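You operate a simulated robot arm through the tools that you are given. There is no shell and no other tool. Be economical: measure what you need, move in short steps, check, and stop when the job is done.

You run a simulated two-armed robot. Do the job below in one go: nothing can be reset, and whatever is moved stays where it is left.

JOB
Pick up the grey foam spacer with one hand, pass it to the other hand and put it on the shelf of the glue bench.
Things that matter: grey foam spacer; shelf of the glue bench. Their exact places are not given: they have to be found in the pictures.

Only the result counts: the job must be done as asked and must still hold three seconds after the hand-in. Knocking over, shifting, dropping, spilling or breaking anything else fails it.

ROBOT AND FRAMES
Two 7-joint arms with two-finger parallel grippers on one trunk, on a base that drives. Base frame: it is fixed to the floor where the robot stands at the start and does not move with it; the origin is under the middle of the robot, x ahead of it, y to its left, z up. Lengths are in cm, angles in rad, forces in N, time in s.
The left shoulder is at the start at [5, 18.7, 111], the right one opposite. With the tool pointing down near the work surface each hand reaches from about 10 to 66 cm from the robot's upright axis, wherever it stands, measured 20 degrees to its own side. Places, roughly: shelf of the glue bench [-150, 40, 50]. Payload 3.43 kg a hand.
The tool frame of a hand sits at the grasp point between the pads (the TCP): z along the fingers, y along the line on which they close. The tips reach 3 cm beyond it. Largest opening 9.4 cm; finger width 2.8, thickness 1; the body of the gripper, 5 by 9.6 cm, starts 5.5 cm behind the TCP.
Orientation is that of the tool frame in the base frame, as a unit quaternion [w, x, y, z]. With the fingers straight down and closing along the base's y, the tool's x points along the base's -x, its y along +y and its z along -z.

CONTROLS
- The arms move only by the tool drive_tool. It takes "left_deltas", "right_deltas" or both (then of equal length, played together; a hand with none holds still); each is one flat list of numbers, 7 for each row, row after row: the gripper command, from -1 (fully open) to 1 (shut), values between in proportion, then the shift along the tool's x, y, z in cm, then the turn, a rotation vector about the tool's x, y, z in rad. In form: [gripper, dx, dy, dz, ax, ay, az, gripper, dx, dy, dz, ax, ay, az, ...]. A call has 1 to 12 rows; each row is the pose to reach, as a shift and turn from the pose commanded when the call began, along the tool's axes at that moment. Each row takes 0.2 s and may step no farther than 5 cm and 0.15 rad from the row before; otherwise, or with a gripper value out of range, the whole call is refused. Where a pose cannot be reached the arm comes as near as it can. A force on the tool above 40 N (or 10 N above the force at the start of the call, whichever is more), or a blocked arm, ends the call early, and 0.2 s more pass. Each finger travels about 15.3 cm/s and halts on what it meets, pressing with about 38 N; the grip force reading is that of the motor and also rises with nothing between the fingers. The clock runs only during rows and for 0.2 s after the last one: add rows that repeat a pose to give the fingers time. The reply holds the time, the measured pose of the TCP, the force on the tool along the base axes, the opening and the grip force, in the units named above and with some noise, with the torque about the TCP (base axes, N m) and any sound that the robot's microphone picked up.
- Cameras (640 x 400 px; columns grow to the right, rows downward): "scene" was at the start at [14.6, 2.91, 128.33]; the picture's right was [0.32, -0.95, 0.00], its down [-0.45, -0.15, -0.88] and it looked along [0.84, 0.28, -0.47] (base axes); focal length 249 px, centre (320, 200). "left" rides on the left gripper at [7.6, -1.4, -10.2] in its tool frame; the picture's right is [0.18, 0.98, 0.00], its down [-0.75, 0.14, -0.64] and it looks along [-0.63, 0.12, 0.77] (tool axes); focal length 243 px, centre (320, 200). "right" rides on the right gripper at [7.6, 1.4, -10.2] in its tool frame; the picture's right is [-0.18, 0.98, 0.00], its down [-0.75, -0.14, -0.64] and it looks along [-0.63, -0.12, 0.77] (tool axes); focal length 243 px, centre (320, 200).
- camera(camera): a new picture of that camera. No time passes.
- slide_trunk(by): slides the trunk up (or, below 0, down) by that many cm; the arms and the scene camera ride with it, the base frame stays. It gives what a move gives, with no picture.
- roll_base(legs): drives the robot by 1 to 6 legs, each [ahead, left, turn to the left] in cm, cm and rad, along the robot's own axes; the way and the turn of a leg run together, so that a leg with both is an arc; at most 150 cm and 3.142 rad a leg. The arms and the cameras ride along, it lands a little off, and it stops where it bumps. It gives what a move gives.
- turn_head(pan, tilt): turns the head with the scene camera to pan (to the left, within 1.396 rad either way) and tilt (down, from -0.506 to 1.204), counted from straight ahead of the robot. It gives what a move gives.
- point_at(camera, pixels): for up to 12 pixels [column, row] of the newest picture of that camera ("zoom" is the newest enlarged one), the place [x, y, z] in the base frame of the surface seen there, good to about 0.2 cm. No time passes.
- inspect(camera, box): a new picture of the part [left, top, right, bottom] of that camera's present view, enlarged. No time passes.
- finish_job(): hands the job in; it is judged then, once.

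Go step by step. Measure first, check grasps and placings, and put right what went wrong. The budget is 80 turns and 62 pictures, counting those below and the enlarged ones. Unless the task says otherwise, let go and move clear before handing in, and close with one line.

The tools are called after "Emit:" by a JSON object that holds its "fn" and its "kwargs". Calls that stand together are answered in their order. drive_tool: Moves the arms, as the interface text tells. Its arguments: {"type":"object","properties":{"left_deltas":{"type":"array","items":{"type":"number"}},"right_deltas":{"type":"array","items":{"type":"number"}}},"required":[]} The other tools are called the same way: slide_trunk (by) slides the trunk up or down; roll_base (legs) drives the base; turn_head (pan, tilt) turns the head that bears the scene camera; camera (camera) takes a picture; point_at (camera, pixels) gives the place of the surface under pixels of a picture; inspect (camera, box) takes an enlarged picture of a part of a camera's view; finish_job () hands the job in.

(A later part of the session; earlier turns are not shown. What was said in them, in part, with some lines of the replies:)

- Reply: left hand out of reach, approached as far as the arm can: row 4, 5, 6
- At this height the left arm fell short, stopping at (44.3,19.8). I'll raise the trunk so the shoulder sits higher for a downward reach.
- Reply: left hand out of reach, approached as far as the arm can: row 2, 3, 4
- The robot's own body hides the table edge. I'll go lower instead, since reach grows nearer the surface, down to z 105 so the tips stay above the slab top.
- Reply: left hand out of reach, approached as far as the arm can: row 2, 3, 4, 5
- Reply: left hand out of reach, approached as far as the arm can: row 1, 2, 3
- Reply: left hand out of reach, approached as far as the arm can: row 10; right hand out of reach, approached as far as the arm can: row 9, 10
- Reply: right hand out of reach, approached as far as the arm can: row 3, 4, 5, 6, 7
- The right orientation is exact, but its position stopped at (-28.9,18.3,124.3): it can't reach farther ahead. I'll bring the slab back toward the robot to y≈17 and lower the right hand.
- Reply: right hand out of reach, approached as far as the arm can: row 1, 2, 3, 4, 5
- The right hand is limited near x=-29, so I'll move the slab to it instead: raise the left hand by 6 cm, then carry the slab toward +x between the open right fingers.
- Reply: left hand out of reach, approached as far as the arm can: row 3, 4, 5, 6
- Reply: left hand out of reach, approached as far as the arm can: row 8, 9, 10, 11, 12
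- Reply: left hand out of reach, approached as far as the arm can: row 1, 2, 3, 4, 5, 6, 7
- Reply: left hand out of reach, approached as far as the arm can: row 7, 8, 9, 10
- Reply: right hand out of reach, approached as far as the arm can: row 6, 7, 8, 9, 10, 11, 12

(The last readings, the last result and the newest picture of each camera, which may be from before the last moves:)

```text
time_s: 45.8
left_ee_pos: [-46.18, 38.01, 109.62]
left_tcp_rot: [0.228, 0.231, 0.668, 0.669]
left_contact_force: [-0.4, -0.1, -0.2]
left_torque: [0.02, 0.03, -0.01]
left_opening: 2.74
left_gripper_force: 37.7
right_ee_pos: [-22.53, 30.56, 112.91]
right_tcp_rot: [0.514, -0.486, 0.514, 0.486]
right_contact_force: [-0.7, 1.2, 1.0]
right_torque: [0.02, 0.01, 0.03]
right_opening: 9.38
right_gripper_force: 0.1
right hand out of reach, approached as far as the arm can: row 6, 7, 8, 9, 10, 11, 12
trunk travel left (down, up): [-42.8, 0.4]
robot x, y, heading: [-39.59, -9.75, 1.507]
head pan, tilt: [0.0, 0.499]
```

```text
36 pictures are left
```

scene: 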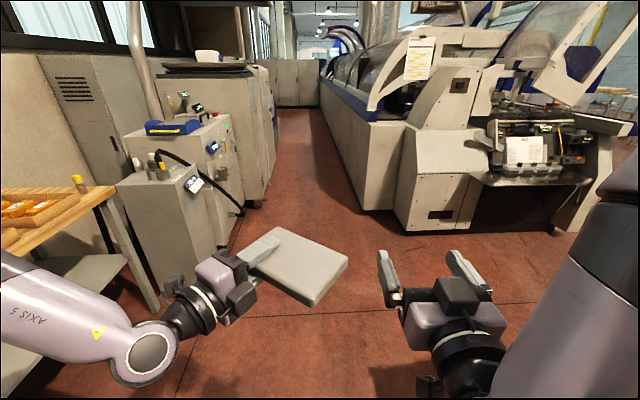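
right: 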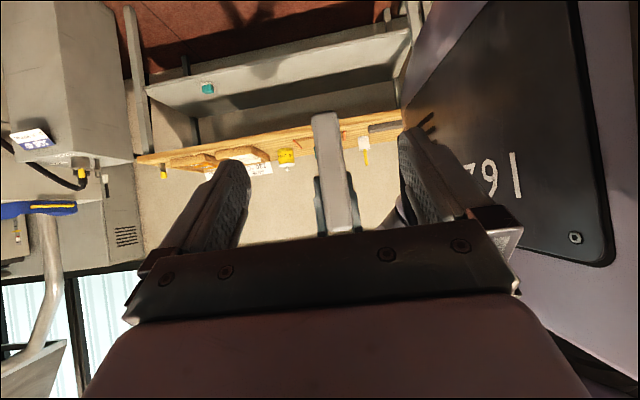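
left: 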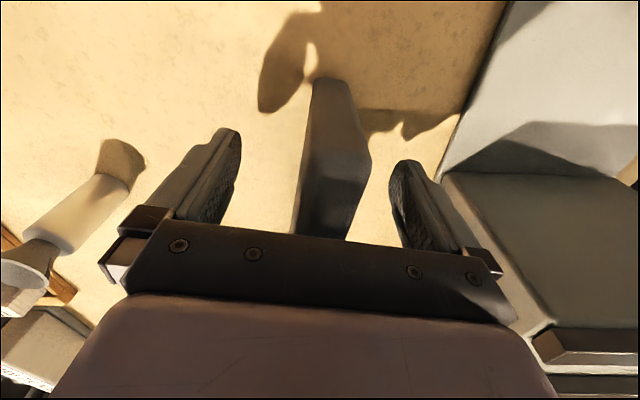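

The slab now lies flat, centred around (300,265), with its free end toward the right hand. I'll roll and yaw the right hand to face that end, stopping at a pre-grasp point.

Emit:
{"fn": "drive_tool", "kwargs": {"right_deltas": [-1, 0.28, 0.45, -0.39, -0.0631, -0.0631, -0.1197, -1, 0.55, 0.9, -0.78, -0.1262, -0.1262, -0.2393, -1, 0.83, 1.35, -1.18, -0.1893, -0.1893, -0.359, -1, 1.1, 1.8, -1.57, -0.2523, -0.2523, -0.4787, -1, 1.38, 2.25, -1.96, -0.3154, -0.3154, -0.5983, -1, 1.65, 2.7, -2.35, -0.3785, -0.3785, -0.718, -1, 1.93, 3.15, -2.74, -0.4416, -0.4416, -0.8377, -1, 2.2, 3.6, -3.13, -0.5047, -0.5047, -0.9573, -1, 2.48, 4.05, -3.53, -0.5678, -0.5678, -1.077, -1, 2.75, 4.5, -3.92, -0.6308, -0.6308, -1.1967, -1, 3.03, 4.95, -4.31, -0.6939, -0.6939, -1.3163, -1, 3.3, 5.4, -4.7, -0.757, -0.757, -1.436]}}

Emit:
{"fn": "camera", "kwargs": {"camera": "scene"}}

```text
time_s: 48.6
left_ee_pos: [-46.18, 37.96, 109.79]
left_tcp_rot: [0.23, 0.231, 0.669, 0.668]
left_contact_force: [1.0, -0.7, -1.3]
left_torque: [0.01, 0.02, 0.0]
left_opening: 2.74
left_gripper_force: 38.1
right_ee_pos: [-30.76, 27.94, 114.39]
right_tcp_rot: [0.736, -0.663, -0.04, 0.131]
right_contact_force: [-0.4, 0.5, -0.1]
right_torque: [0.0, 0.0, 0.03]
right_opening: 9.42
right_gripper_force: 0.1
right hand out of reach, approached as far as the arm can: row 1, 2, 3, 4, 5, 6, 7, 8, 9, 10, 11, 12
trunk travel left (down, up): [-42.8, 0.4]
robot x, y, heading: [-39.72, -10.06, 1.511]
head pan, tilt: [0.0, 0.499]
stopped in row 12 (right hand): the arm was blocked; the commanded pose is now the measured one
```

```text
35 pictures are left
```

scene: 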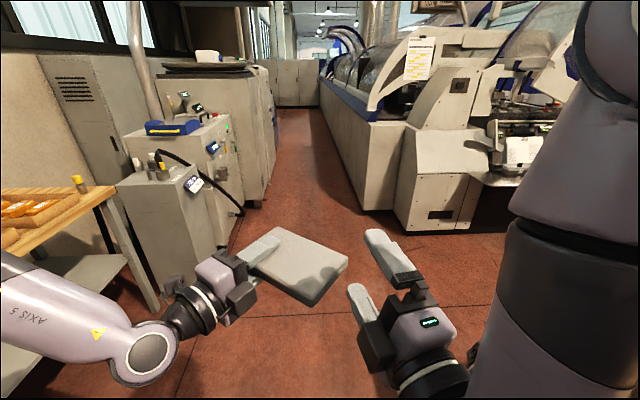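

The right arm got blocked at the end of the yaw, but it now points mostly forward with its closing axis about 10° off vertical. That is usable, because it can enter across the slab's near corner. I'll level it and move to a new pre-grasp below and behind that corner.

Emit:
{"fn": "drive_tool", "kwargs": {"right_deltas": [-1, 0, 1, -2.2, -0.06, 0, -0.058, -1, -1, 2.5, -4.44, -0.119, 0, -0.117, -1, -2.6, 4.9, -4.44, -0.119, 0, -0.117, -1, -4.3, 4.9, -4.44, -0.119, 0, -0.117, -1, -5.86, 4.9, -4.44, -0.119, 0, -0.117, -1, -5.86, 4.9, -4.44, -0.119, 0, -0.117]}}

Emit:
{"fn": "camera", "kwargs": {"camera": "scene"}}

```text
time_s: 50.2
left_ee_pos: [-46.07, 38.06, 109.68]
left_tcp_rot: [0.23, 0.23, 0.669, 0.669]
left_contact_force: [-0.2, 0.1, 0.1]
left_torque: [0.01, 0.05, -0.02]
left_opening: 2.74
left_gripper_force: 37.9
right_ee_pos: [-31.88, 26.11, 110.67]
right_tcp_rot: [0.716, -0.696, -0.042, 0.035]
right_contact_force: [0.9, -0.5, 0.3]
right_torque: [-0.01, 0.03, 0.0]
right_opening: 9.39
right_gripper_force: 0.0
right hand out of reach, approached as far as the arm can: row 1, 2, 3, 4, 5, 6
trunk travel left (down, up): [-42.8, 0.4]
robot x, y, heading: [-39.4, -9.66, 1.514]
head pan, tilt: [0.0, 0.499]
stopped in row 6 (right hand): the arm was blocked; the commanded pose is now the measured one
```

```text
34 pictures are left
```

scene: 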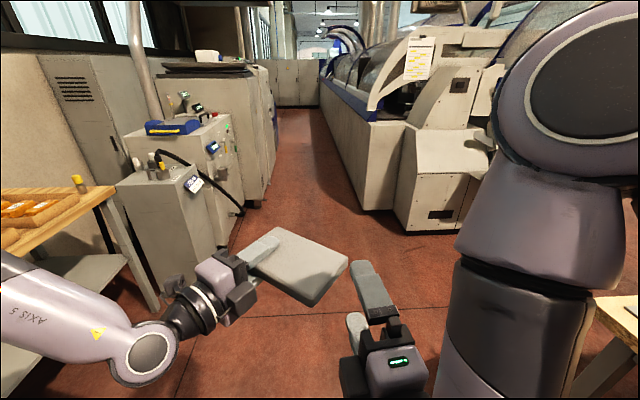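

The right hand is now level (closing axis vertical) at (-31.9,26.1,110.7), but its arm is blocked. I'll bring the slab to it: yaw the left hand 0.3 rad further inward and move to a pre-position in front of the right fingers.

Emit:
{"fn": "drive_tool", "kwargs": {"left_deltas": [1, -0.8, 0.3, 1.9, 0, -0.1, 0, 1, -1.6, 0.6, 3.8, 0, -0.2, 0, 1, -2.4, 0.8, 5.6, 0, -0.3, 0, 1, -3.27, 1, 7.5, 0, -0.3, 0, 1, -3.27, 1, 7.5, 0, -0.3, 0]}}

Emit:
{"fn": "camera", "kwargs": {"camera": "scene"}}

```text
time_s: 51.4
left_ee_pos: [-41.15, 40.95, 112.64]
left_tcp_rot: [0.327, 0.328, 0.627, 0.626]
left_contact_force: [-0.2, 0.3, 0.7]
left_torque: [-0.02, 0.0, 0.01]
left_opening: 2.72
left_gripper_force: 38.0
left hand out of reach, approached as far as the arm can: row 2, 3, 4, 5
right_ee_pos: [-31.91, 26.17, 110.65]
right_tcp_rot: [0.717, -0.695, -0.041, 0.036]
right_contact_force: [0.0, 0.1, -0.3]
right_torque: [0.0, 0.03, 0.0]
right_opening: 9.41
right_gripper_force: 0.0
trunk travel left (down, up): [-42.8, 0.4]
robot x, y, heading: [-39.63, -9.79, 1.512]
head pan, tilt: [0.0, 0.499]
```

```text
33 pictures are left
```

scene: 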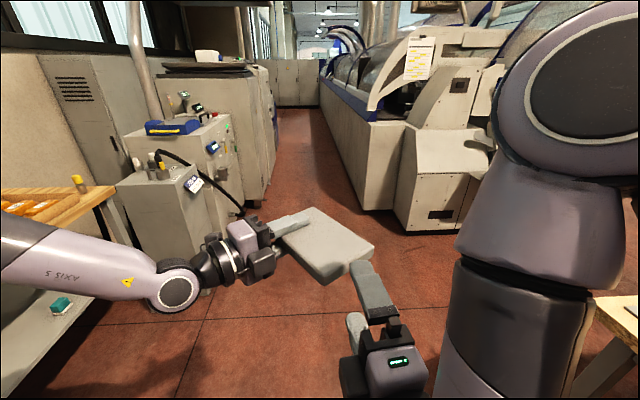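

The slab is at z 112.6, with its corner right in front of the right fingers. I'll raise the right hand by 2 cm and drive it forward and left onto the slab.

Emit:
{"fn": "drive_tool", "kwargs": {"right_deltas": [-1, 0, -2, 0, 0, 0, 0, -1, 0, -2, 2.8, 0, 0, 0, -1, -0.8, -2, 5.5, 0, 0, 0, -1, -1.6, -2, 8.3, 0, 0, 0, -1, -2.4, -2, 8.3, 0, 0, 0, -1, -2.4, -2, 8.3, 0, 0, 0]}}

Emit:
{"fn": "camera", "kwargs": {"camera": "scene"}}

Emit:
{"fn": "camera", "kwargs": {"camera": "right"}}

```text
time_s: 53.0
left_ee_pos: [-41.21, 41.1, 112.54]
left_tcp_rot: [0.325, 0.328, 0.627, 0.628]
left_contact_force: [-0.4, 3.8, -0.3]
left_torque: [0.0, 0.0, 0.13]
left_opening: 2.73
left_gripper_force: 37.7
right_ee_pos: [-32.48, 35.85, 115.31]
right_tcp_rot: [0.721, -0.692, 0.023, 0.039]
right_contact_force: [0.3, -2.8, 0.0]
right_torque: [-0.07, -0.02, 0.09]
right_opening: 9.41
right_gripper_force: 0.0
trunk travel left (down, up): [-42.8, 0.4]
robot x, y, heading: [-39.59, -9.9, 1.511]
head pan, tilt: [0.0, 0.499]
stopped in row 6 (right hand): the arm was blocked; the commanded pose is now the measured one
```

```text
32 pictures are left
```

scene: 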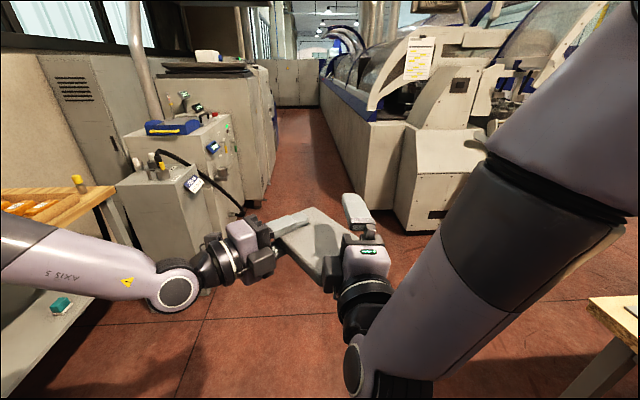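

```text
31 pictures are left
```

right: 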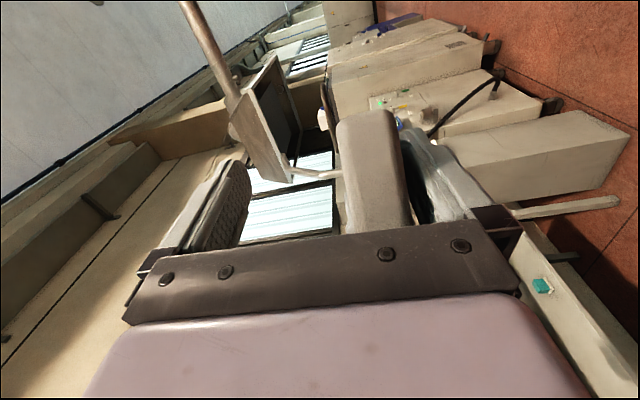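

The slab sits between the right fingers but is closer to the lower one, and the grip is too near the slab's lower edge. I'll lower the right hand 2.7 cm to centre it and try shifting 2.5 cm left.

Emit:
{"fn": "drive_tool", "kwargs": {"right_deltas": [-1, 0, 1.4, 0, 0, 0, 0, -1, 0, 2.7, 0, 0, 0, 0, -1, -1.2, 2.7, 0, 0, 0, 0, -1, -2.5, 2.7, 0, 0, 0, 0]}}

```text
time_s: 54.0
left_ee_pos: [-41.57, 41.35, 112.71]
left_tcp_rot: [0.322, 0.324, 0.628, 0.63]
left_contact_force: [-2.2, 8.0, 0.6]
left_torque: [-0.01, -0.09, 0.27]
left_opening: 2.74
left_gripper_force: 37.6
right_ee_pos: [-31.46, 37.75, 115.17]
right_tcp_rot: [0.724, -0.683, 0.09, 0.034]
right_contact_force: [3.1, -8.3, -1.3]
right_torque: [-0.24, -0.14, 0.38]
right_opening: 9.39
right_gripper_force: 0.1
trunk travel left (down, up): [-42.8, 0.4]
robot x, y, heading: [-39.95, -9.95, 1.507]
head pan, tilt: [0.0, 0.499]
stopped in row 4 (right hand): the arm was blocked; the commanded pose is now the measured one
```

The right hand drifted forward and its palm now presses the slab with 8 N. I'll move the slab instead: left hand up 2.4 cm and 4.6 cm along its fingers, which relieves the palm and deepens the grip spot.

Emit:
{"fn": "drive_tool", "kwargs": {"left_deltas": [1, 0, 0.8, 1.5, 0, 0, 0, 1, 0, 1.6, 3, 0, 0, 0, 1, 0, 2.4, 4.6, 0, 0, 0, 1, 0, 2.4, 4.6, 0, 0, 0]}}

Emit:
{"fn": "camera", "kwargs": {"camera": "scene"}}

Emit:
{"fn": "camera", "kwargs": {"camera": "right"}}

```text
time_s: 55.0
left_ee_pos: [-39.54, 42.86, 116.02]
left_tcp_rot: [0.324, 0.329, 0.628, 0.627]
left_contact_force: [-3.3, -5.1, -14.6]
left_torque: [1.42, 0.52, -0.5]
left_opening: 3.45
left_gripper_force: 38.1
left hand out of reach, approached as far as the arm can: row 1, 2, 3, 4
right_ee_pos: [-31.61, 37.89, 115.18]
right_tcp_rot: [0.726, -0.681, 0.089, 0.035]
right_contact_force: [2.3, 4.8, 14.9]
right_torque: [-0.76, 0.67, -0.07]
right_opening: 9.4
right_gripper_force: 0.0
trunk travel left (down, up): [-42.8, 0.4]
robot x, y, heading: [-39.97, -9.68, 1.509]
head pan, tilt: [0.0, 0.499]
```

```text
30 pictures are left
```

scene: 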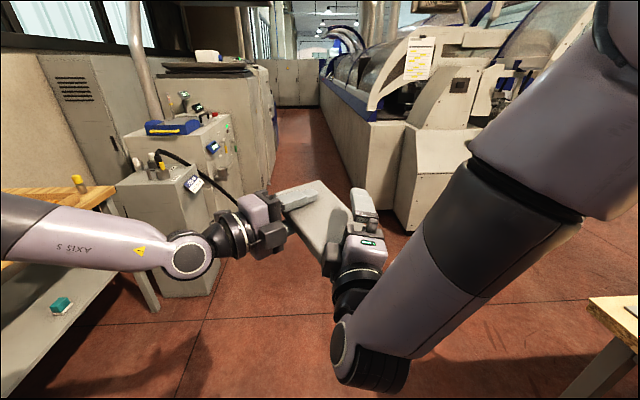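

```text
29 pictures are left
```

right: 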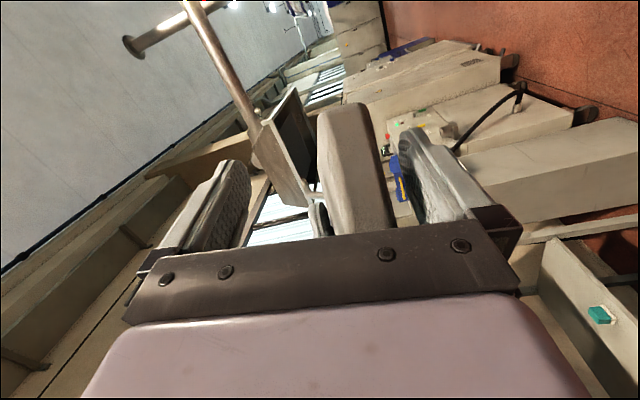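

The slab is now well centred between the right fingers (at about (350,170) in the right view), but it's pressing on the palm with 15 N. I'll relieve that slightly, then close the right hand.

Emit:
{"fn": "drive_tool", "kwargs": {"left_deltas": [1, 0.4, -0.5, 0.3, 0, 0, 0, 1, 0.8, -1.0, 0.6, 0, 0, 0, 1, 0.8, -1.0, 0.6, 0, 0, 0]}}

Emit:
{"fn": "inspect", "kwargs": {"camera": "scene", "box": [220, 150, 420, 290]}}

Emit:
{"fn": "camera", "kwargs": {"camera": "right"}}

```text
time_s: 55.9
left_ee_pos: [-40.18, 43.68, 115.7]
left_tcp_rot: [0.324, 0.326, 0.627, 0.629]
left_contact_force: [0.6, -0.1, -0.2]
left_torque: [0.01, -0.01, -0.03]
left_opening: 2.73
left_gripper_force: 37.7
left hand out of reach, approached as far as the arm can: row 1, 2, 3
right_ee_pos: [-31.58, 37.71, 115.11]
right_tcp_rot: [0.725, -0.682, 0.09, 0.035]
right_contact_force: [-0.3, 0.2, -0.3]
right_torque: [-0.03, 0.0, 0.02]
right_opening: 9.4
right_gripper_force: 0.0
trunk travel left (down, up): [-42.8, 0.4]
robot x, y, heading: [-39.7, -9.98, 1.509]
head pan, tilt: [0.0, 0.499]
```

```text
2.86 times, centred on (320, 220) of scene
```

zoom: 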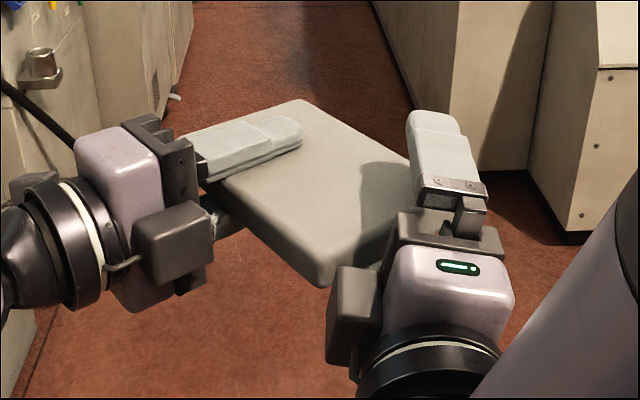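

```text
27 pictures are left
```

right: 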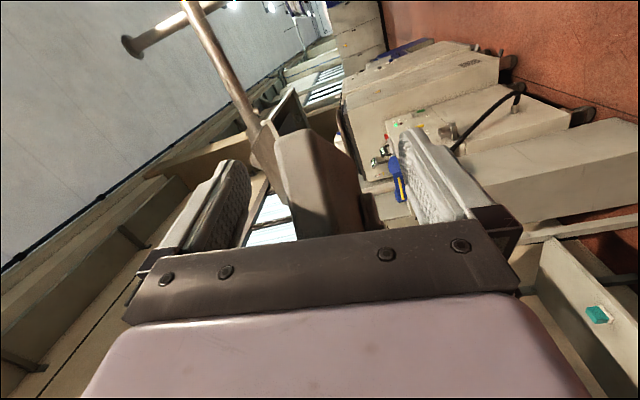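

Contact is relieved and forces are zero, but the right fingers only overlap the slab's outer corner. I'll yaw the left hand 0.25 rad further inward while advancing, to put more slab between the right fingers.

Emit:
{"fn": "drive_tool", "kwargs": {"left_deltas": [1, -0.2, -0.2, 1.5, 0, -0.085, 0, 1, -0.5, -0.4, 3, 0, -0.17, 0, 1, -0.75, -0.6, 4.4, 0, -0.25, 0, 1, -0.75, -0.6, 4.4, 0, -0.25, 0]}}

Emit:
{"fn": "inspect", "kwargs": {"camera": "scene", "box": [220, 150, 420, 290]}}

Emit:
{"fn": "camera", "kwargs": {"camera": "right"}}

```text
time_s: 56.9
left_ee_pos: [-39.43, 43.32, 116.98]
left_tcp_rot: [0.4, 0.402, 0.583, 0.582]
left_contact_force: [-0.6, -0.1, -0.1]
left_torque: [0.03, 0.01, 0.01]
left_opening: 2.72
left_gripper_force: 37.8
left hand out of reach, approached as far as the arm can: row 1, 2, 3, 4
right_ee_pos: [-31.69, 37.83, 115.21]
right_tcp_rot: [0.725, -0.683, 0.088, 0.034]
right_contact_force: [-0.5, -0.2, 0.3]
right_torque: [0.02, 0.0, -0.02]
right_opening: 9.39
right_gripper_force: 0.0
trunk travel left (down, up): [-42.8, 0.4]
robot x, y, heading: [-39.79, -10.02, 1.51]
head pan, tilt: [0.0, 0.499]
```

```text
2.86 times, centred on (320, 220) of scene
```

zoom: 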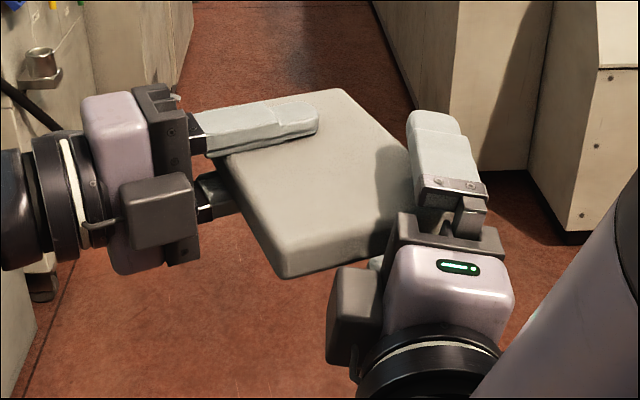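

```text
25 pictures are left
```

right: 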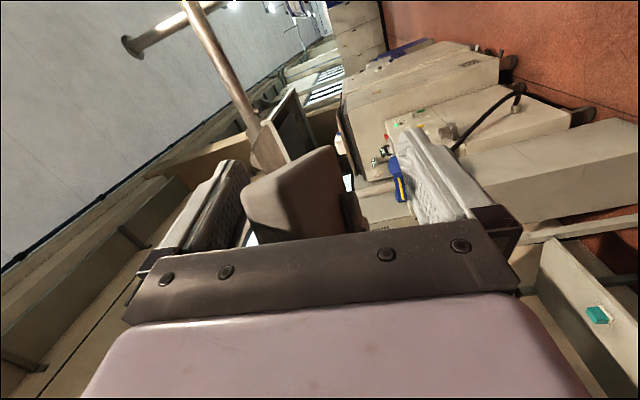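

The left hand stops near the centre line, and the right TCP is now only about 1.8 cm from the slab's lower edge. I'll yaw the right hand inward and correct its 10° roll while shifting it left and up.

Emit:
{"fn": "drive_tool", "kwargs": {"right_deltas": [-1, -0.8, -0.35, -0.5, 0, -0.1, -0.044, -1, -1.6, -0.7, -0.95, 0, -0.2, -0.087, -1, -2.3, -1.05, -1.4, 0, -0.3, -0.13, -1, -3.1, -1.38, -1.9, 0, -0.4, -0.174, -1, -3.1, -1.38, -1.9, 0, -0.4, -0.174]}}

Emit:
{"fn": "inspect", "kwargs": {"camera": "scene", "box": [220, 150, 420, 290]}}

Emit:
{"fn": "camera", "kwargs": {"camera": "right"}}

```text
time_s: 58.0
left_ee_pos: [-39.32, 43.33, 116.92]
left_tcp_rot: [0.399, 0.403, 0.582, 0.583]
left_contact_force: [-0.6, 0.5, -0.1]
left_torque: [0.02, 0.01, -0.03]
left_opening: 2.73
left_gripper_force: 37.8
right_ee_pos: [-35.74, 35.17, 117.91]
right_tcp_rot: [0.73, -0.667, -0.104, 0.106]
right_contact_force: [-0.6, 1.1, 0.0]
right_torque: [0.01, -0.03, 0.03]
right_opening: 9.39
right_gripper_force: 0.2
right hand out of reach, approached as far as the arm can: row 4, 5
trunk travel left (down, up): [-42.8, 0.4]
robot x, y, heading: [-39.48, -9.6, 1.511]
head pan, tilt: [0.0, 0.499]
```

```text
2.86 times, centred on (320, 220) of scene
```

zoom: 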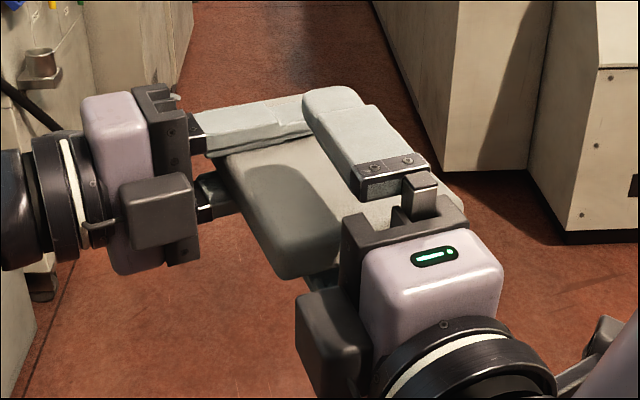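

```text
23 pictures are left
```

right: 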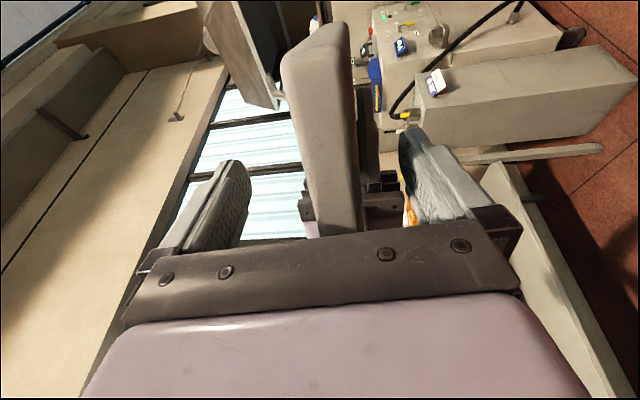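

The right hand now straddles the slab's free end squarely (8.9 cm along it, near mid-width). I'll lower it 0.9 cm to centre it and close.

Emit:
{"fn": "drive_tool", "kwargs": {"right_deltas": [-1, 0, 0.5, 0, 0, 0, 0, -1, 0, 0.9, 0, 0, 0, 0, -0.2, 0, 0.9, 0, 0, 0, 0, 0.3, 0, 0.9, 0, 0, 0, 0, 0.6, 0, 0.9, 0, 0, 0, 0, 1, 0, 0.9, 0, 0, 0, 0, 1, 0, 0.9, 0, 0, 0, 0]}}

Emit:
{"fn": "inspect", "kwargs": {"camera": "scene", "box": [220, 150, 420, 290]}}

```text
time_s: 59.6
left_ee_pos: [-39.22, 43.31, 117.49]
left_tcp_rot: [0.401, 0.401, 0.578, 0.586]
left_contact_force: [5.6, 1.1, 24.0]
left_torque: [-0.47, -0.08, 0.29]
left_opening: 2.72
left_gripper_force: 38.1
right_ee_pos: [-36.09, 35.15, 117.68]
right_tcp_rot: [0.732, -0.665, -0.103, 0.108]
right_contact_force: [-4.6, -1.3, -24.4]
right_torque: [-1.53, -0.64, 0.14]
right_opening: 2.99
right_gripper_force: 37.6
trunk travel left (down, up): [-42.8, 0.4]
robot x, y, heading: [-39.59, -9.75, 1.512]
head pan, tilt: [0.0, 0.499]
```

```text
2.86 times, centred on (320, 220) of scene
```

zoom: 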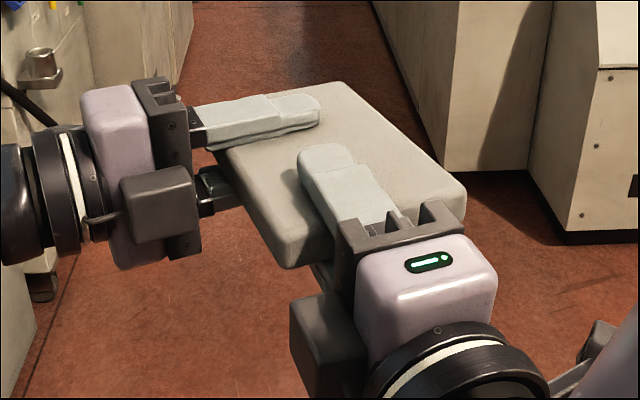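

The right hand has it (opening 2.99, 37.6 N). I'll open the left hand and back it straight out.

Emit:
{"fn": "drive_tool", "kwargs": {"left_deltas": [0.3, 0, 0, 0, 0, 0, 0, -0.3, 0, 0, 0, 0, 0, 0, -1, 0, 0, 0, 0, 0, 0, -1, 0, 0, 0, 0, 0, 0, -1, 0, 0, -3, 0, 0, 0, -1, 0, 0, -6, 0, 0, 0, -1, 0, 0, -10, 0, 0, 0, -1, 0, 0, -14, 0, 0, 0]}}

Emit:
{"fn": "camera", "kwargs": {"camera": "scene"}}

```text
time_s: 61.5
left_ee_pos: [-52.47, 38.04, 117.17]
left_tcp_rot: [0.4, 0.401, 0.582, 0.583]
left_contact_force: [-1.4, -0.2, 0.5]
left_torque: [-0.05, 0.0, 0.01]
left_opening: 9.4
left_gripper_force: 0.1
right_ee_pos: [-35.88, 35.17, 117.84]
right_tcp_rot: [0.735, -0.662, -0.099, 0.106]
right_contact_force: [0.7, -1.8, -0.4]
right_torque: [0.0, -0.01, -0.01]
right_opening: 2.71
right_gripper_force: 37.6
trunk travel left (down, up): [-42.8, 0.4]
robot x, y, heading: [-39.53, -10.14, 1.506]
head pan, tilt: [0.0, 0.499]
```

```text
21 pictures are left
```

scene: 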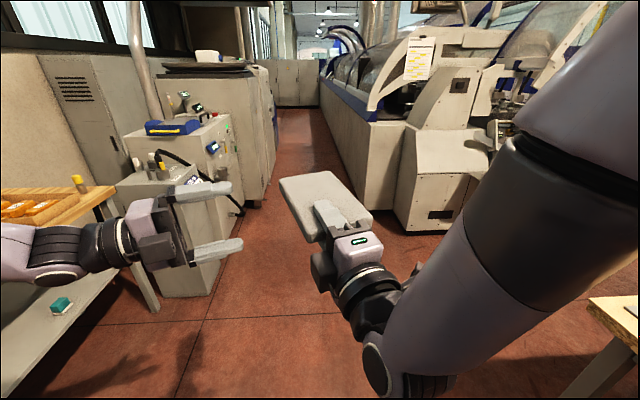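

The pass is complete: the right hand alone holds the slab (opening 2.71, 37.6 N). Now I'll roll the right hand so the slab stands upright on its long edge and shift it to the right, and unroll and withdraw the left.

Emit:
{"fn": "drive_tool", "kwargs": {"left_deltas": [-1, 0, 0, -0.5, 0, 0, -0.1428, -1, 0, 0, -1, 0, 0, -0.2856, -1, 0, 0, -1.5, 0, 0, -0.4284, -1, 0, 0, -2, 0, 0, -0.5712, -1, 0, 0, -2.5, 0, 0, -0.714, -1, 0, 0, -3, 0, 0, -0.8568, -1, 0, 0, -3.5, 0, 0, -1.0, -1, 0, 0, -4, 0, 0, -1.1424, -1, 0, 0, -4.5, 0, 0, -1.285, -1, 0, 0, -5, 0, 0, -1.428, -1, 0, 0, -5.5, 0, 0, -1.571, -1, 0, 0, -5.5, 0, 0, -1.571], "right_deltas": [1, 1.05, 0, -0.32, 0, 0, 0.1428, 1, 2.1, 0, -0.64, 0, 0, 0.2856, 1, 3.15, 0, -0.96, 0, 0, 0.4284, 1, 4.2, 0, -1.28, 0, 0, 0.5712, 1, 5.25, 0, -1.6, 0, 0, 0.714, 1, 6.3, 0, -1.92, 0, 0, 0.8568, 1, 7.35, 0, -2.24, 0, 0, 1.0, 1, 8.4, 0, -2.56, 0, 0, 1.1424, 1, 9.45, 0, -2.88, 0, 0, 1.285, 1, 10.5, 0, -3.2, 0, 0, 1.428, 1, 11.5, 0, -3.5, 0, 0, 1.571, 1, 11.5, 0, -3.5, 0, 0, 1.571]}}

Emit:
{"fn": "camera", "kwargs": {"camera": "scene"}}

```text
time_s: 64.0
left_ee_pos: [-50.51, 28.14, 110.48]
left_tcp_rot: [0.694, -0.123, 0.695, 0.145]
left_contact_force: [0.2, -0.1, -0.6]
left_torque: [-0.02, -0.02, 0.0]
left_opening: 9.42
left_gripper_force: 0.1
left hand out of reach, approached as far as the arm can: row 8, 9, 10, 11, 12
right_ee_pos: [-31.87, 30.49, 119.28]
right_tcp_rot: [0.43, -0.541, 0.412, 0.594]
right_contact_force: [0.7, 0.2, -0.7]
right_torque: [-0.05, 0.02, 0.02]
right_opening: 2.72
right_gripper_force: 38.2
right hand out of reach, approached as far as the arm can: row 1, 2, 3, 4, 5, 6, 7, 8, 9, 10, 11, 12
trunk travel left (down, up): [-42.8, 0.4]
robot x, y, heading: [-39.87, -10.12, 1.509]
head pan, tilt: [0.0, 0.499]
```

```text
20 pictures are left
```

scene: 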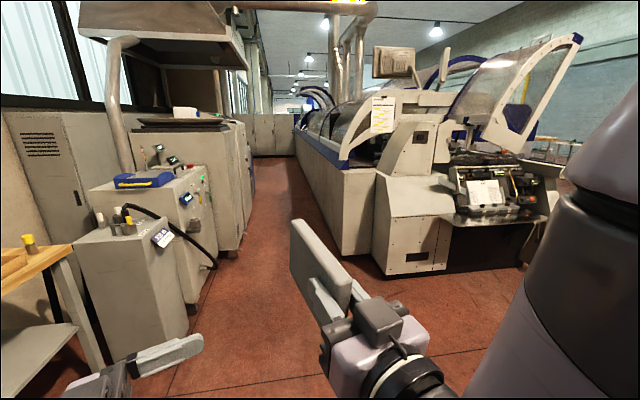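

The slab now stands upright in the right hand. I'll yaw the right hand to straight ahead and move it to its own side, and turn the left hand outward.

Emit:
{"fn": "drive_tool", "kwargs": {"left_deltas": [-1, 0, 0.5, -1.1, -0.144, 0, 0, -1, 0, 1.1, -2.3, -0.288, 0, 0, -1, 0, 1.6, -3.4, -0.431, 0, 0, -1, 0, 2.1, -4.5, -0.575, 0, 0, -1, 0, 2.7, -5.7, -0.719, 0, 0, -1, 0, 3.2, -6.8, -0.8625, 0, 0, -1, 0, 3.8, -8, -1.0, 0, 0, -1, 0, 4.3, -9.1, -1.15, 0, 0], "right_deltas": [1, 0.85, -1.8, 0.2, 0.045, 0, 0, 1, 1.7, -3.6, 0.4, 0.09, 0, 0, 1, 2.55, -5.4, 0.6, 0.135, 0, 0, 1, 3.4, -7.2, 0.85, 0.18, 0, 0, 1, 4.25, -9, 1.05, 0.225, 0, 0, 1, 5.1, -10.9, 1.3, 0.27, 0, 0, 1, 5.95, -12.7, 1.5, 0.315, 0, 0, 1, 6.8, -14.5, 1.7, 0.36, 0, 0]}}

```text
time_s: 65.8
left_ee_pos: [-60.84, 33.87, 109.36]
left_tcp_rot: [0.514, -0.485, 0.513, 0.487]
left_contact_force: [-0.4, -0.5, -0.7]
left_torque: [0.01, 0.03, -0.03]
left_opening: 9.41
left_gripper_force: 0.0
left hand out of reach, approached as far as the arm can: row 3, 4, 5, 6, 7, 8
right_ee_pos: [-24.8, 35.56, 115.44]
right_tcp_rot: [0.531, -0.468, 0.488, 0.51]
right_contact_force: [0.9, -0.9, -0.1]
right_torque: [-0.03, 0.03, -0.02]
right_opening: 2.69
right_gripper_force: 37.8
right hand out of reach, approached as far as the arm can: row 1, 2, 3, 4, 5, 6, 7, 8
trunk travel left (down, up): [-42.8, 0.4]
robot x, y, heading: [-39.48, -9.94, 1.507]
head pan, tilt: [0.0, 0.499]
```

Both hands obey. Next I'll check whether the right hand can reach about 20 cm lower relative to the shoulder with a slight pitch to level the slab, and turn the left hand fingers-down closer to the body.

Emit:
{"fn": "drive_tool", "kwargs": {"left_deltas": [-1, 0, 0, -0.9, 0, 0.143, 0, -1, 0, 0, -1.8, 0, 0.286, 0, -1, 0, 0, -2.7, 0, 0.428, 0, -1, 0, 0, -3.6, 0, 0.571, 0, -1, 0, 0, -4.5, 0, 0.714, 0, -1, 0, 0, -5.5, 0, 0.857, 0, -1, 0, 0, -6.4, 0, 1.0, 0, -1, 0, 0, -7.3, 0, 1.142, 0, -1, 0, 0, -8.2, 0, 1.285, 0, -1, 0, 0, -9.1, 0, 1.428, 0, -1, 0, 0, -10, 0, 1.571, 0], "right_deltas": [1, 2, -0.5, 0, 0, 0.03, 0, 1, 4, -1, 0, 0, 0.06, 0, 1, 6, -1.5, 0, 0, 0.09, 0, 1, 8, -2, 0, 0, 0.12, 0, 1, 10, -2.5, 0, 0, 0.156, 0, 1, 12, -3, 0, 0, 0.156, 0, 1, 14, -3.5, 0, 0, 0.156, 0, 1, 16, -4, 0, 0, 0.156, 0, 1, 18, -4.5, 0, 0, 0.156, 0, 1, 20, -5, 0, 0, 0.156, 0, 1, 20, -5, 0, 0, 0.156, 0]}}

Emit:
{"fn": "camera", "kwargs": {"camera": "scene"}}

```text
time_s: 68.2
left_ee_pos: [-61.18, 24.31, 109.35]
left_tcp_rot: [0.0, -0.687, 0.727, 0.0]
left_contact_force: [-0.9, 0.0, 0.0]
left_torque: [-0.01, -0.02, -0.01]
left_opening: 9.41
left_gripper_force: 0.1
left hand out of reach, approached as far as the arm can: row 1, 2, 3, 4, 5, 6, 7
right_ee_pos: [-27.9, 35.15, 104.01]
right_tcp_rot: [0.493, -0.505, 0.528, 0.472]
right_contact_force: [0.0, 0.7, -0.2]
right_torque: [0.01, -0.01, -0.02]
right_opening: 2.71
right_gripper_force: 38.0
right hand out of reach, approached as far as the arm can: row 1, 2, 3, 4, 5, 6, 7, 8, 9, 10, 11
trunk travel left (down, up): [-42.8, 0.4]
robot x, y, heading: [-39.9, -9.86, 1.509]
head pan, tilt: [0.0, 0.499]
```

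```text
19 pictures are left
```

scene: 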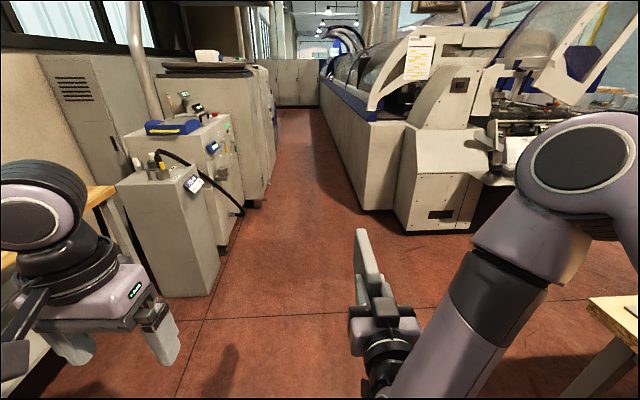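

The right arm got down to z 104 and still needs about 9 cm more, beyond the full trunk drop. I'll try further down now in free space.

Emit:
{"fn": "drive_tool", "kwargs": {"right_deltas": [1, 2, 0, 0, 0, 0, 0, 1, 4, 0, 0, 0, 0, 0, 1, 6, 0, 0, 0, 0, 0, 1, 8, 0, 0, 0, 0, 0, 1, 10, 0, 0, 0, 0, 0, 1, 10, 0, 0, 0, 0, 0]}}

```text
time_s: 69.7
left_ee_pos: [-61.22, 24.38, 109.21]
left_tcp_rot: [0.0, -0.686, 0.727, 0.001]
left_contact_force: [-0.1, -0.3, -0.6]
left_torque: [-0.01, 0.03, -0.01]
left_opening: 9.41
left_gripper_force: 0.0
right_ee_pos: [-31.93, 33.87, 98.11]
right_tcp_rot: [0.493, -0.505, 0.529, 0.471]
right_contact_force: [-0.2, 0.1, -0.8]
right_torque: [-0.02, -0.01, 0.01]
right_opening: 2.72
right_gripper_force: 38.0
right hand out of reach, approached as far as the arm can: row 1, 2, 3, 4, 5, 6
trunk travel left (down, up): [-42.8, 0.4]
robot x, y, heading: [-39.73, -10.27, 1.513]
head pan, tilt: [0.0, 0.499]
```

It keeps getting lower (98.1) while drifting inward, which is fine. One more step down.

Emit:
{"fn": "drive_tool", "kwargs": {"right_deltas": [1, 2, 0, 0, 0, 0, 0, 1, 4, 0, 0, 0, 0, 0, 1, 6, 0, 0, 0, 0, 0, 1, 8, 0, 0, 0, 0, 0, 1, 10, 0, 0, 0, 0, 0, 1, 10, 0, 0, 0, 0, 0]}}

Emit:
{"fn": "inspect", "kwargs": {"camera": "scene", "box": [240, 200, 480, 400]}}

```text
time_s: 71.0
left_ee_pos: [-61.18, 24.25, 109.29]
left_tcp_rot: [0.001, -0.688, 0.726, 0.002]
left_contact_force: [0.4, -0.2, -0.8]
left_torque: [0.01, 0.0, 0.0]
left_opening: 9.39
left_gripper_force: 0.1
right_ee_pos: [-35.62, 32.57, 94.16]
right_tcp_rot: [0.493, -0.505, 0.53, 0.471]
right_contact_force: [0.9, -0.4, -0.9]
right_torque: [-0.05, -0.03, 0.06]
right_opening: 2.7
right_gripper_force: 38.2
right hand out of reach, approached as far as the arm can: row 1, 2, 3, 4, 5, 6
trunk travel left (down, up): [-42.8, 0.4]
robot x, y, heading: [-39.58, -9.81, 1.513]
head pan, tilt: [0.0, 0.499]
```

```text
2.00 times, centred on (360, 300) of scene
```

zoom: 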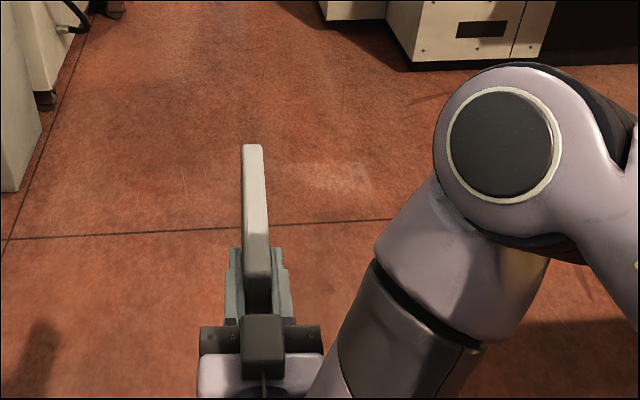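

The right hand is at z 94 with the slab pointing straight ahead. I'll measure how level the slab is and where the elbow sits, for clearance at the bench.

Emit:
{"fn": "point_at", "kwargs": {"camera": "zoom", "pixels": [[256, 272], [253, 150], [244, 190], [256, 230], [505, 70], [500, 130], [450, 110], [560, 75], [430, 250], [262, 300]]}}

```text
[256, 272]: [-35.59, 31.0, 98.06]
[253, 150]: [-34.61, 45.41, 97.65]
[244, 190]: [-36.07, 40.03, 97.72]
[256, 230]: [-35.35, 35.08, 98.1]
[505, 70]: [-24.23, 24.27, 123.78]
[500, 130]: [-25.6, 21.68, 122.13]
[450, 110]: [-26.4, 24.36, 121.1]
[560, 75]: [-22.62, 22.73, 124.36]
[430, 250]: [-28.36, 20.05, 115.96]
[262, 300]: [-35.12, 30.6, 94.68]
```

The slab is level (top 98.1 to 97.7) and its bottom is about 6.75 below the TCP. The elbow front at 35 cm ahead stays clear of the bench top. I'll retract the left hand, then turn to face the bench and move to a stand-off.

Emit:
{"fn": "drive_tool", "kwargs": {"left_deltas": [-1, 3, 0, 0, 0, 0, 0, -1, 6, 0, 0, 0, 0, 0, -1, 9, 0, 0, 0, 0, 0, -1, 11, 0, 0, 0, 0, 0]}}

Emit:
{"fn": "roll_base", "kwargs": {"legs": [[0, 0, 1.629], [25, 0, 0], [0, -58.5, 0]]}}

Emit:
{"fn": "camera", "kwargs": {"camera": "scene"}}

```text
time_s: 72.0
left_ee_pos: [-61.07, 16.65, 110.68]
left_tcp_rot: [-0.001, -0.687, 0.727, 0.002]
left_contact_force: [0.7, -0.6, 0.3]
left_torque: [0.0, 0.01, 0.0]
left_opening: 9.39
left_gripper_force: 0.0
left hand out of reach, approached as far as the arm can: row 3, 4
right_ee_pos: [-35.4, 32.59, 94.24]
right_tcp_rot: [0.493, -0.505, 0.53, 0.471]
right_contact_force: [-0.6, 0.3, -0.4]
right_torque: [-0.02, 0.05, 0.03]
right_opening: 2.71
right_gripper_force: 38.3
trunk travel left (down, up): [-42.8, 0.4]
robot x, y, heading: [-39.53, -9.81, 1.505]
head pan, tilt: [0.0, 0.499]
```

```text
time_s: 80.7
left_ee_pos: [-89.3, 25.94, 110.69]
left_tcp_rot: [0.001, 1.0, -0.001, -0.001]
left_contact_force: [-0.3, -0.7, -0.4]
left_torque: [-0.01, -0.03, 0.02]
left_opening: 9.4
left_gripper_force: 0.0
right_ee_pos: [-106.64, 50.71, 94.24]
right_tcp_rot: [0.003, 0.732, 0.003, -0.682]
right_contact_force: [-0.1, 0.3, -0.5]
right_torque: [0.02, -0.04, 0.02]
right_opening: 2.71
right_gripper_force: 38.0
trunk travel left (down, up): [-42.8, 0.4]
robot x, y, heading: [-63.69, 48.47, 3.137]
head pan, tilt: [0.0, 0.499]
```

```text
17 pictures are left
```

scene: 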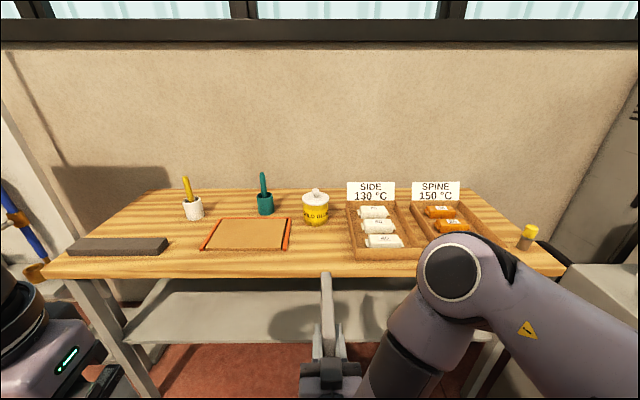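

I'm facing the bench at (-63.7,48.5), and the slab's far end is about 13 cm short of it. I'll lower the trunk so the slab bottom is about 1.5 cm above the shelf, and check the shelf's front edge.

Emit:
{"fn": "slide_trunk", "kwargs": {"by": -39.6}}

Emit:
{"fn": "camera", "kwargs": {"camera": "scene"}}

Emit:
{"fn": "camera", "kwargs": {"camera": "right"}}

```text
time_s: 84.5
left_ee_pos: [-89.35, 25.93, 71.07]
left_tcp_rot: [0.001, 1.0, -0.001, -0.001]
left_contact_force: [0.2, 0.0, -0.2]
left_torque: [-0.01, -0.03, 0.01]
left_opening: 9.37
left_gripper_force: 0.1
right_ee_pos: [-106.54, 50.62, 54.62]
right_tcp_rot: [0.003, 0.732, 0.003, -0.681]
right_contact_force: [-0.1, 0.2, -0.6]
right_torque: [-0.02, 0.02, 0.0]
right_opening: 2.74
right_gripper_force: 38.1
trunk travel left (down, up): [-3.2, 40.0]
robot x, y, heading: [-63.98, 48.79, 3.138]
head pan, tilt: [0.0, 0.499]
```

```text
16 pictures are left
```

scene: 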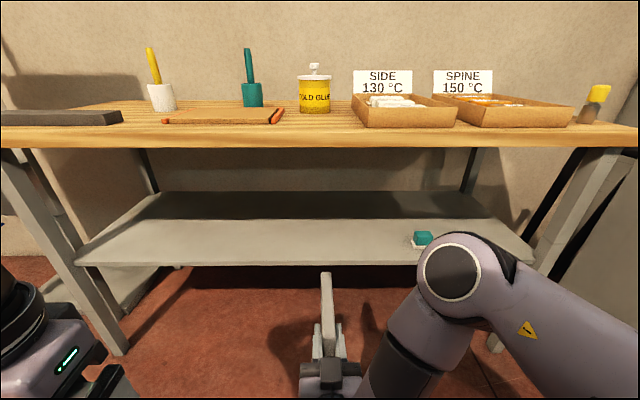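

```text
15 pictures are left
```

right: 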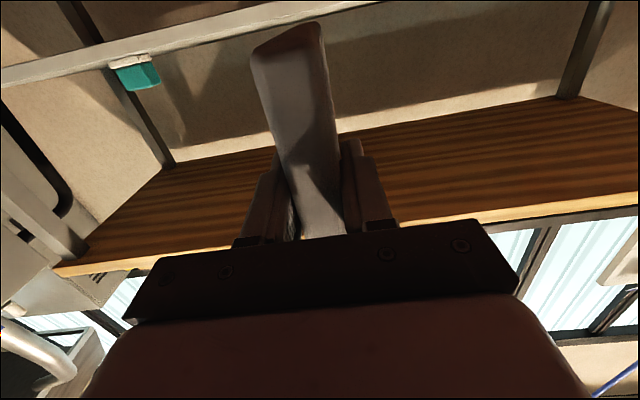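

Emit:
{"fn": "point_at", "kwargs": {"camera": "scene", "pixels": [[326, 262], [326, 260], [250, 261], [326, 266], [326, 225], [326, 275], [326, 300], [300, 143], [300, 137], [470, 245], [450, 240], [75, 262]]}}

```text
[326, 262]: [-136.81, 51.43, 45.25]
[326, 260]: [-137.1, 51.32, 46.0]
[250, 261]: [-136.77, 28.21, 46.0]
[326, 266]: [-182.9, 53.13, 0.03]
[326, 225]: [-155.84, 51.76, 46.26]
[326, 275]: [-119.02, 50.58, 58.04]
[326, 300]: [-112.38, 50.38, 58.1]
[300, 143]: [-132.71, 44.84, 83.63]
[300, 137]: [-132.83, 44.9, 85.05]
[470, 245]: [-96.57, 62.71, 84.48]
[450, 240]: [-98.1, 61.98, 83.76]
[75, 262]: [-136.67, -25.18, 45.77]
```

The shelf's front edge is at x=-136.8 with its top at z 46.1; the bench top's edge is at -132.8, and the elbow front is at about -99. I'll try extending the right hand 5 cm forward now, to gain elbow clearance later.

Emit:
{"fn": "drive_tool", "kwargs": {"right_deltas": [1, 0, 0, 1.7, 0, 0, 0, 1, 0, 0, 3.4, 0, 0, 0, 1, 0, 0, 5, 0, 0, 0, 1, 0, 0, 5, 0, 0, 0]}}

Emit:
{"fn": "camera", "kwargs": {"camera": "scene"}}

```text
time_s: 85.5
left_ee_pos: [-89.29, 25.97, 71.06]
left_tcp_rot: [0.001, 1.0, -0.001, -0.001]
left_contact_force: [-0.1, 0.9, -0.4]
left_torque: [0.0, -0.03, -0.02]
left_opening: 9.42
left_gripper_force: 0.0
right_ee_pos: [-111.37, 49.89, 55.05]
right_tcp_rot: [0.002, 0.732, 0.002, -0.681]
right_contact_force: [0.5, 0.0, 0.0]
right_torque: [0.0, -0.01, -0.02]
right_opening: 2.73
right_gripper_force: 38.2
right hand out of reach, approached as far as the arm can: row 2, 3, 4
trunk travel left (down, up): [-3.2, 40.0]
robot x, y, heading: [-63.44, 48.9, 3.135]
head pan, tilt: [0.0, 0.499]
```

```text
14 pictures are left
```

scene: 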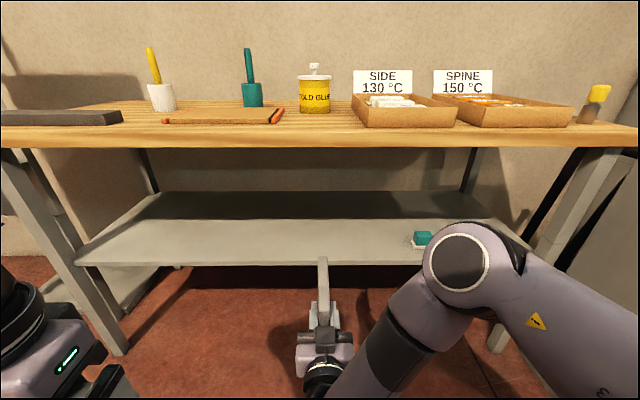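

The hand moved 4.8 cm forward. I'll re-measure the elbow front and the slab's top edge.

Emit:
{"fn": "point_at", "kwargs": {"camera": "scene", "pixels": [[465, 224], [440, 240], [430, 265], [500, 232], [460, 260], [322, 260], [323, 285], [323, 297], [526, 256]]}}

```text
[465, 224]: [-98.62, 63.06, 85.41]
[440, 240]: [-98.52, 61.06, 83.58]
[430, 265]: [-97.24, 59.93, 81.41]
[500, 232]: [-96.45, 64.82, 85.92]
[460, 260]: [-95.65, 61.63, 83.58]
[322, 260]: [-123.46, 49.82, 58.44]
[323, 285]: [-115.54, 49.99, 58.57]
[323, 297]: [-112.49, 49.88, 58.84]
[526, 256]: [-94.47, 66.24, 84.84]
```

The slab bottom is at about 48, and the elbow will keep about 4 cm from the bench top. I'll drive ahead 29.3 cm so the whole slab is over the shelf.

Emit:
{"fn": "roll_base", "kwargs": {"legs": [[29.3, 0, 0]]}}

Emit:
{"fn": "camera", "kwargs": {"camera": "scene"}}

```text
time_s: 87.5
left_ee_pos: [-117.63, 25.82, 71.14]
left_tcp_rot: [0.001, 1.0, 0.002, 0.0]
left_contact_force: [-0.8, -0.6, 0.5]
left_torque: [0.01, -0.03, 0.01]
left_opening: 9.4
left_gripper_force: 0.0
right_ee_pos: [-139.87, 49.84, 54.96]
right_tcp_rot: [0.003, 0.733, 0.004, -0.68]
right_contact_force: [0.0, 0.0, -0.1]
right_torque: [-0.01, -0.07, 0.01]
right_opening: 2.7
right_gripper_force: 37.8
trunk travel left (down, up): [-3.2, 40.0]
robot x, y, heading: [-92.31, 48.56, 3.141]
head pan, tilt: [0.0, 0.499]
```

```text
13 pictures are left
```

scene: 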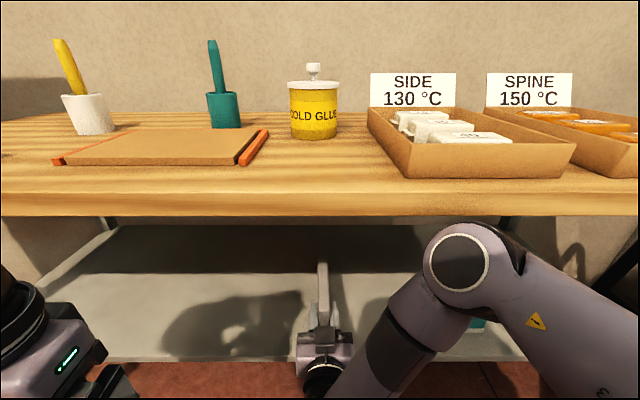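

The TCP is at x=-139.9, so the near end is just inside the edge. I'll go 1.5 cm further, then lower with the trunk until there's light contact.

Emit:
{"fn": "roll_base", "kwargs": {"legs": [[1.5, 0, 0]]}}

Emit:
{"fn": "slide_trunk", "kwargs": {"by": -1.5}}

Emit:
{"fn": "inspect", "kwargs": {"camera": "scene", "box": [240, 220, 420, 400]}}

```text
time_s: 88.3
left_ee_pos: [-119.34, 25.91, 71.07]
left_tcp_rot: [0.001, 1.0, 0.001, -0.001]
left_contact_force: [0.6, -0.7, 0.1]
left_torque: [0.03, -0.02, 0.01]
left_opening: 9.41
left_gripper_force: 0.0
right_ee_pos: [-141.27, 49.79, 54.94]
right_tcp_rot: [0.002, 0.734, 0.002, -0.68]
right_contact_force: [-0.8, -0.4, -0.6]
right_torque: [-0.01, -0.01, 0.01]
right_opening: 2.72
right_gripper_force: 39.0
trunk travel left (down, up): [-3.2, 40.0]
robot x, y, heading: [-94.03, 48.86, 3.139]
head pan, tilt: [0.0, 0.499]
```

```text
time_s: 88.9
left_ee_pos: [-119.01, 25.88, 69.7]
left_tcp_rot: [0.0, 1.0, 0.001, -0.001]
left_contact_force: [0.9, -0.1, 0.4]
left_torque: [0.01, 0.0, 0.0]
left_opening: 9.41
left_gripper_force: 0.0
right_ee_pos: [-141.3, 49.83, 53.45]
right_tcp_rot: [0.003, 0.733, 0.003, -0.68]
right_contact_force: [-0.3, -0.5, -0.3]
right_torque: [0.0, -0.01, -0.02]
right_opening: 2.72
right_gripper_force: 37.6
trunk travel left (down, up): [-1.7, 41.5]
robot x, y, heading: [-93.93, 48.86, 3.147]
head pan, tilt: [0.0, 0.499]
```

```text
2.22 times, centred on (330, 310) of scene
```

zoom: 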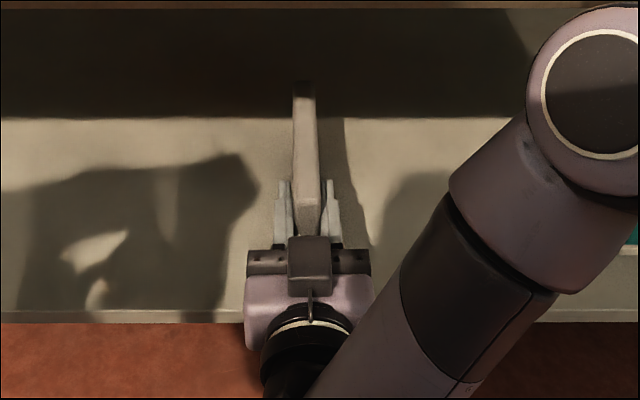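

No contact yet at TCP z 53.45. I'll keep lowering in small steps and watch the force.

Emit:
{"fn": "slide_trunk", "kwargs": {"by": -0.5}}

Emit:
{"fn": "point_at", "kwargs": {"camera": "zoom", "pixels": [[304, 100], [305, 150], [307, 200], [307, 225], [230, 300]]}}

```text
time_s: 89.4
left_ee_pos: [-119.07, 25.91, 69.29]
left_tcp_rot: [0.002, 1.0, 0.001, -0.001]
left_contact_force: [0.4, 0.2, 0.1]
left_torque: [-0.01, -0.01, 0.01]
left_opening: 9.4
left_gripper_force: 0.0
right_ee_pos: [-141.36, 49.8, 53.32]
right_tcp_rot: [0.003, 0.731, 0.003, -0.682]
right_contact_force: [-0.2, 0.0, 5.7]
right_torque: [-0.01, 0.86, -0.01]
right_opening: 2.72
right_gripper_force: 37.8
trunk travel left (down, up): [-1.2, 42.0]
robot x, y, heading: [-94.08, 48.88, 3.139]
head pan, tilt: [0.0, 0.499]
```

```text
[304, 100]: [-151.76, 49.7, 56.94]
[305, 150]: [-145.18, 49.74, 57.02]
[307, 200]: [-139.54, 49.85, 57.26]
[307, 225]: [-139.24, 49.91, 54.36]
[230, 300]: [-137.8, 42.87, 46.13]
```

The slab touches down (5.7 N), its near end at x=-139.2, fully inside the shelf edge. I'll open the right hand gently.

Emit:
{"fn": "drive_tool", "kwargs": {"right_deltas": [0.35, 0, 0, 0, 0, 0, 0, 0.2, 0, 0, 0, 0, 0, 0, 0, 0, 0, 0, 0, 0, 0, -0.4, 0, 0, 0, 0, 0, 0, -0.4, 0, 0, 0, 0, 0, 0]}}

Emit:
{"fn": "inspect", "kwargs": {"camera": "scene", "box": [240, 220, 420, 400]}}

```text
time_s: 90.6
left_ee_pos: [-119.11, 25.84, 69.14]
left_tcp_rot: [0.0, 1.0, 0.001, -0.001]
left_contact_force: [-0.4, 0.7, -0.5]
left_torque: [-0.01, 0.02, 0.0]
left_opening: 9.38
left_gripper_force: 0.0
right_ee_pos: [-141.3, 49.99, 53.02]
right_tcp_rot: [0.003, 0.733, 0.003, -0.681]
right_contact_force: [0.7, 0.3, 0.0]
right_torque: [0.01, 0.02, -0.01]
right_opening: 6.58
right_gripper_force: 0.0
trunk travel left (down, up): [-1.2, 42.0]
robot x, y, heading: [-93.74, 48.97, 3.138]
head pan, tilt: [0.0, 0.499]
```

```text
2.22 times, centred on (330, 310) of scene
```

zoom: 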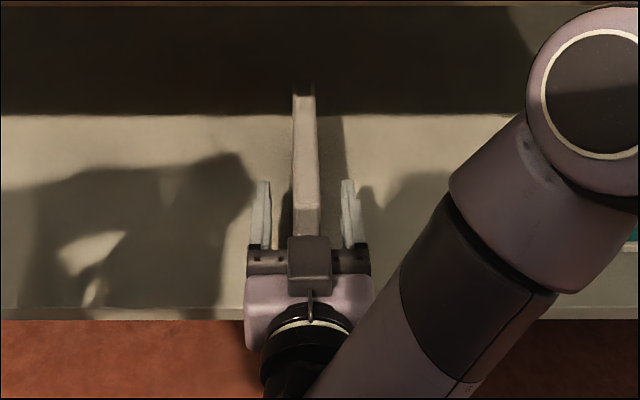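

The slab stands alone between the open fingers, with no force on the hand. I'll back the base straight out and check.

Emit:
{"fn": "roll_base", "kwargs": {"legs": [[-30, 0, 0]]}}

Emit:
{"fn": "camera", "kwargs": {"camera": "scene"}}

```text
time_s: 92.7
left_ee_pos: [-89.46, 25.79, 69.11]
left_tcp_rot: [0.001, 1.0, 0.002, -0.001]
left_contact_force: [-1.1, -0.6, -0.2]
left_torque: [0.01, 0.02, 0.01]
left_opening: 9.43
left_gripper_force: 0.2
right_ee_pos: [-111.79, 49.64, 52.99]
right_tcp_rot: [0.004, 0.733, 0.004, -0.68]
right_contact_force: [0.5, 0.9, -0.7]
right_torque: [-0.03, -0.01, -0.02]
right_opening: 6.58
right_gripper_force: 0.1
trunk travel left (down, up): [-1.2, 42.0]
robot x, y, heading: [-64.11, 48.94, -3.14]
head pan, tilt: [0.0, 0.499]
```

```text
10 pictures are left
```

scene: 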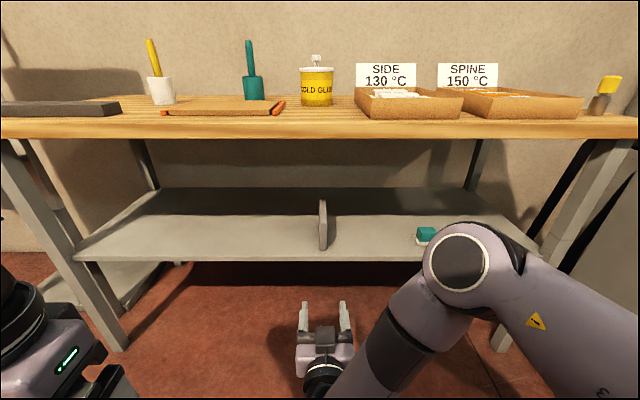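

The slab stands upright on the shelf at (322,225), both hands are clear and nothing else has moved. I'm handing in.

Emit:
{"fn": "finish_job", "kwargs": {}}

```text
The job is handed in.
```

The grey foam spacer was picked up with the left hand, passed directly to the right hand, and set upright on the glue bench shelf, with both hands clear at hand-in.
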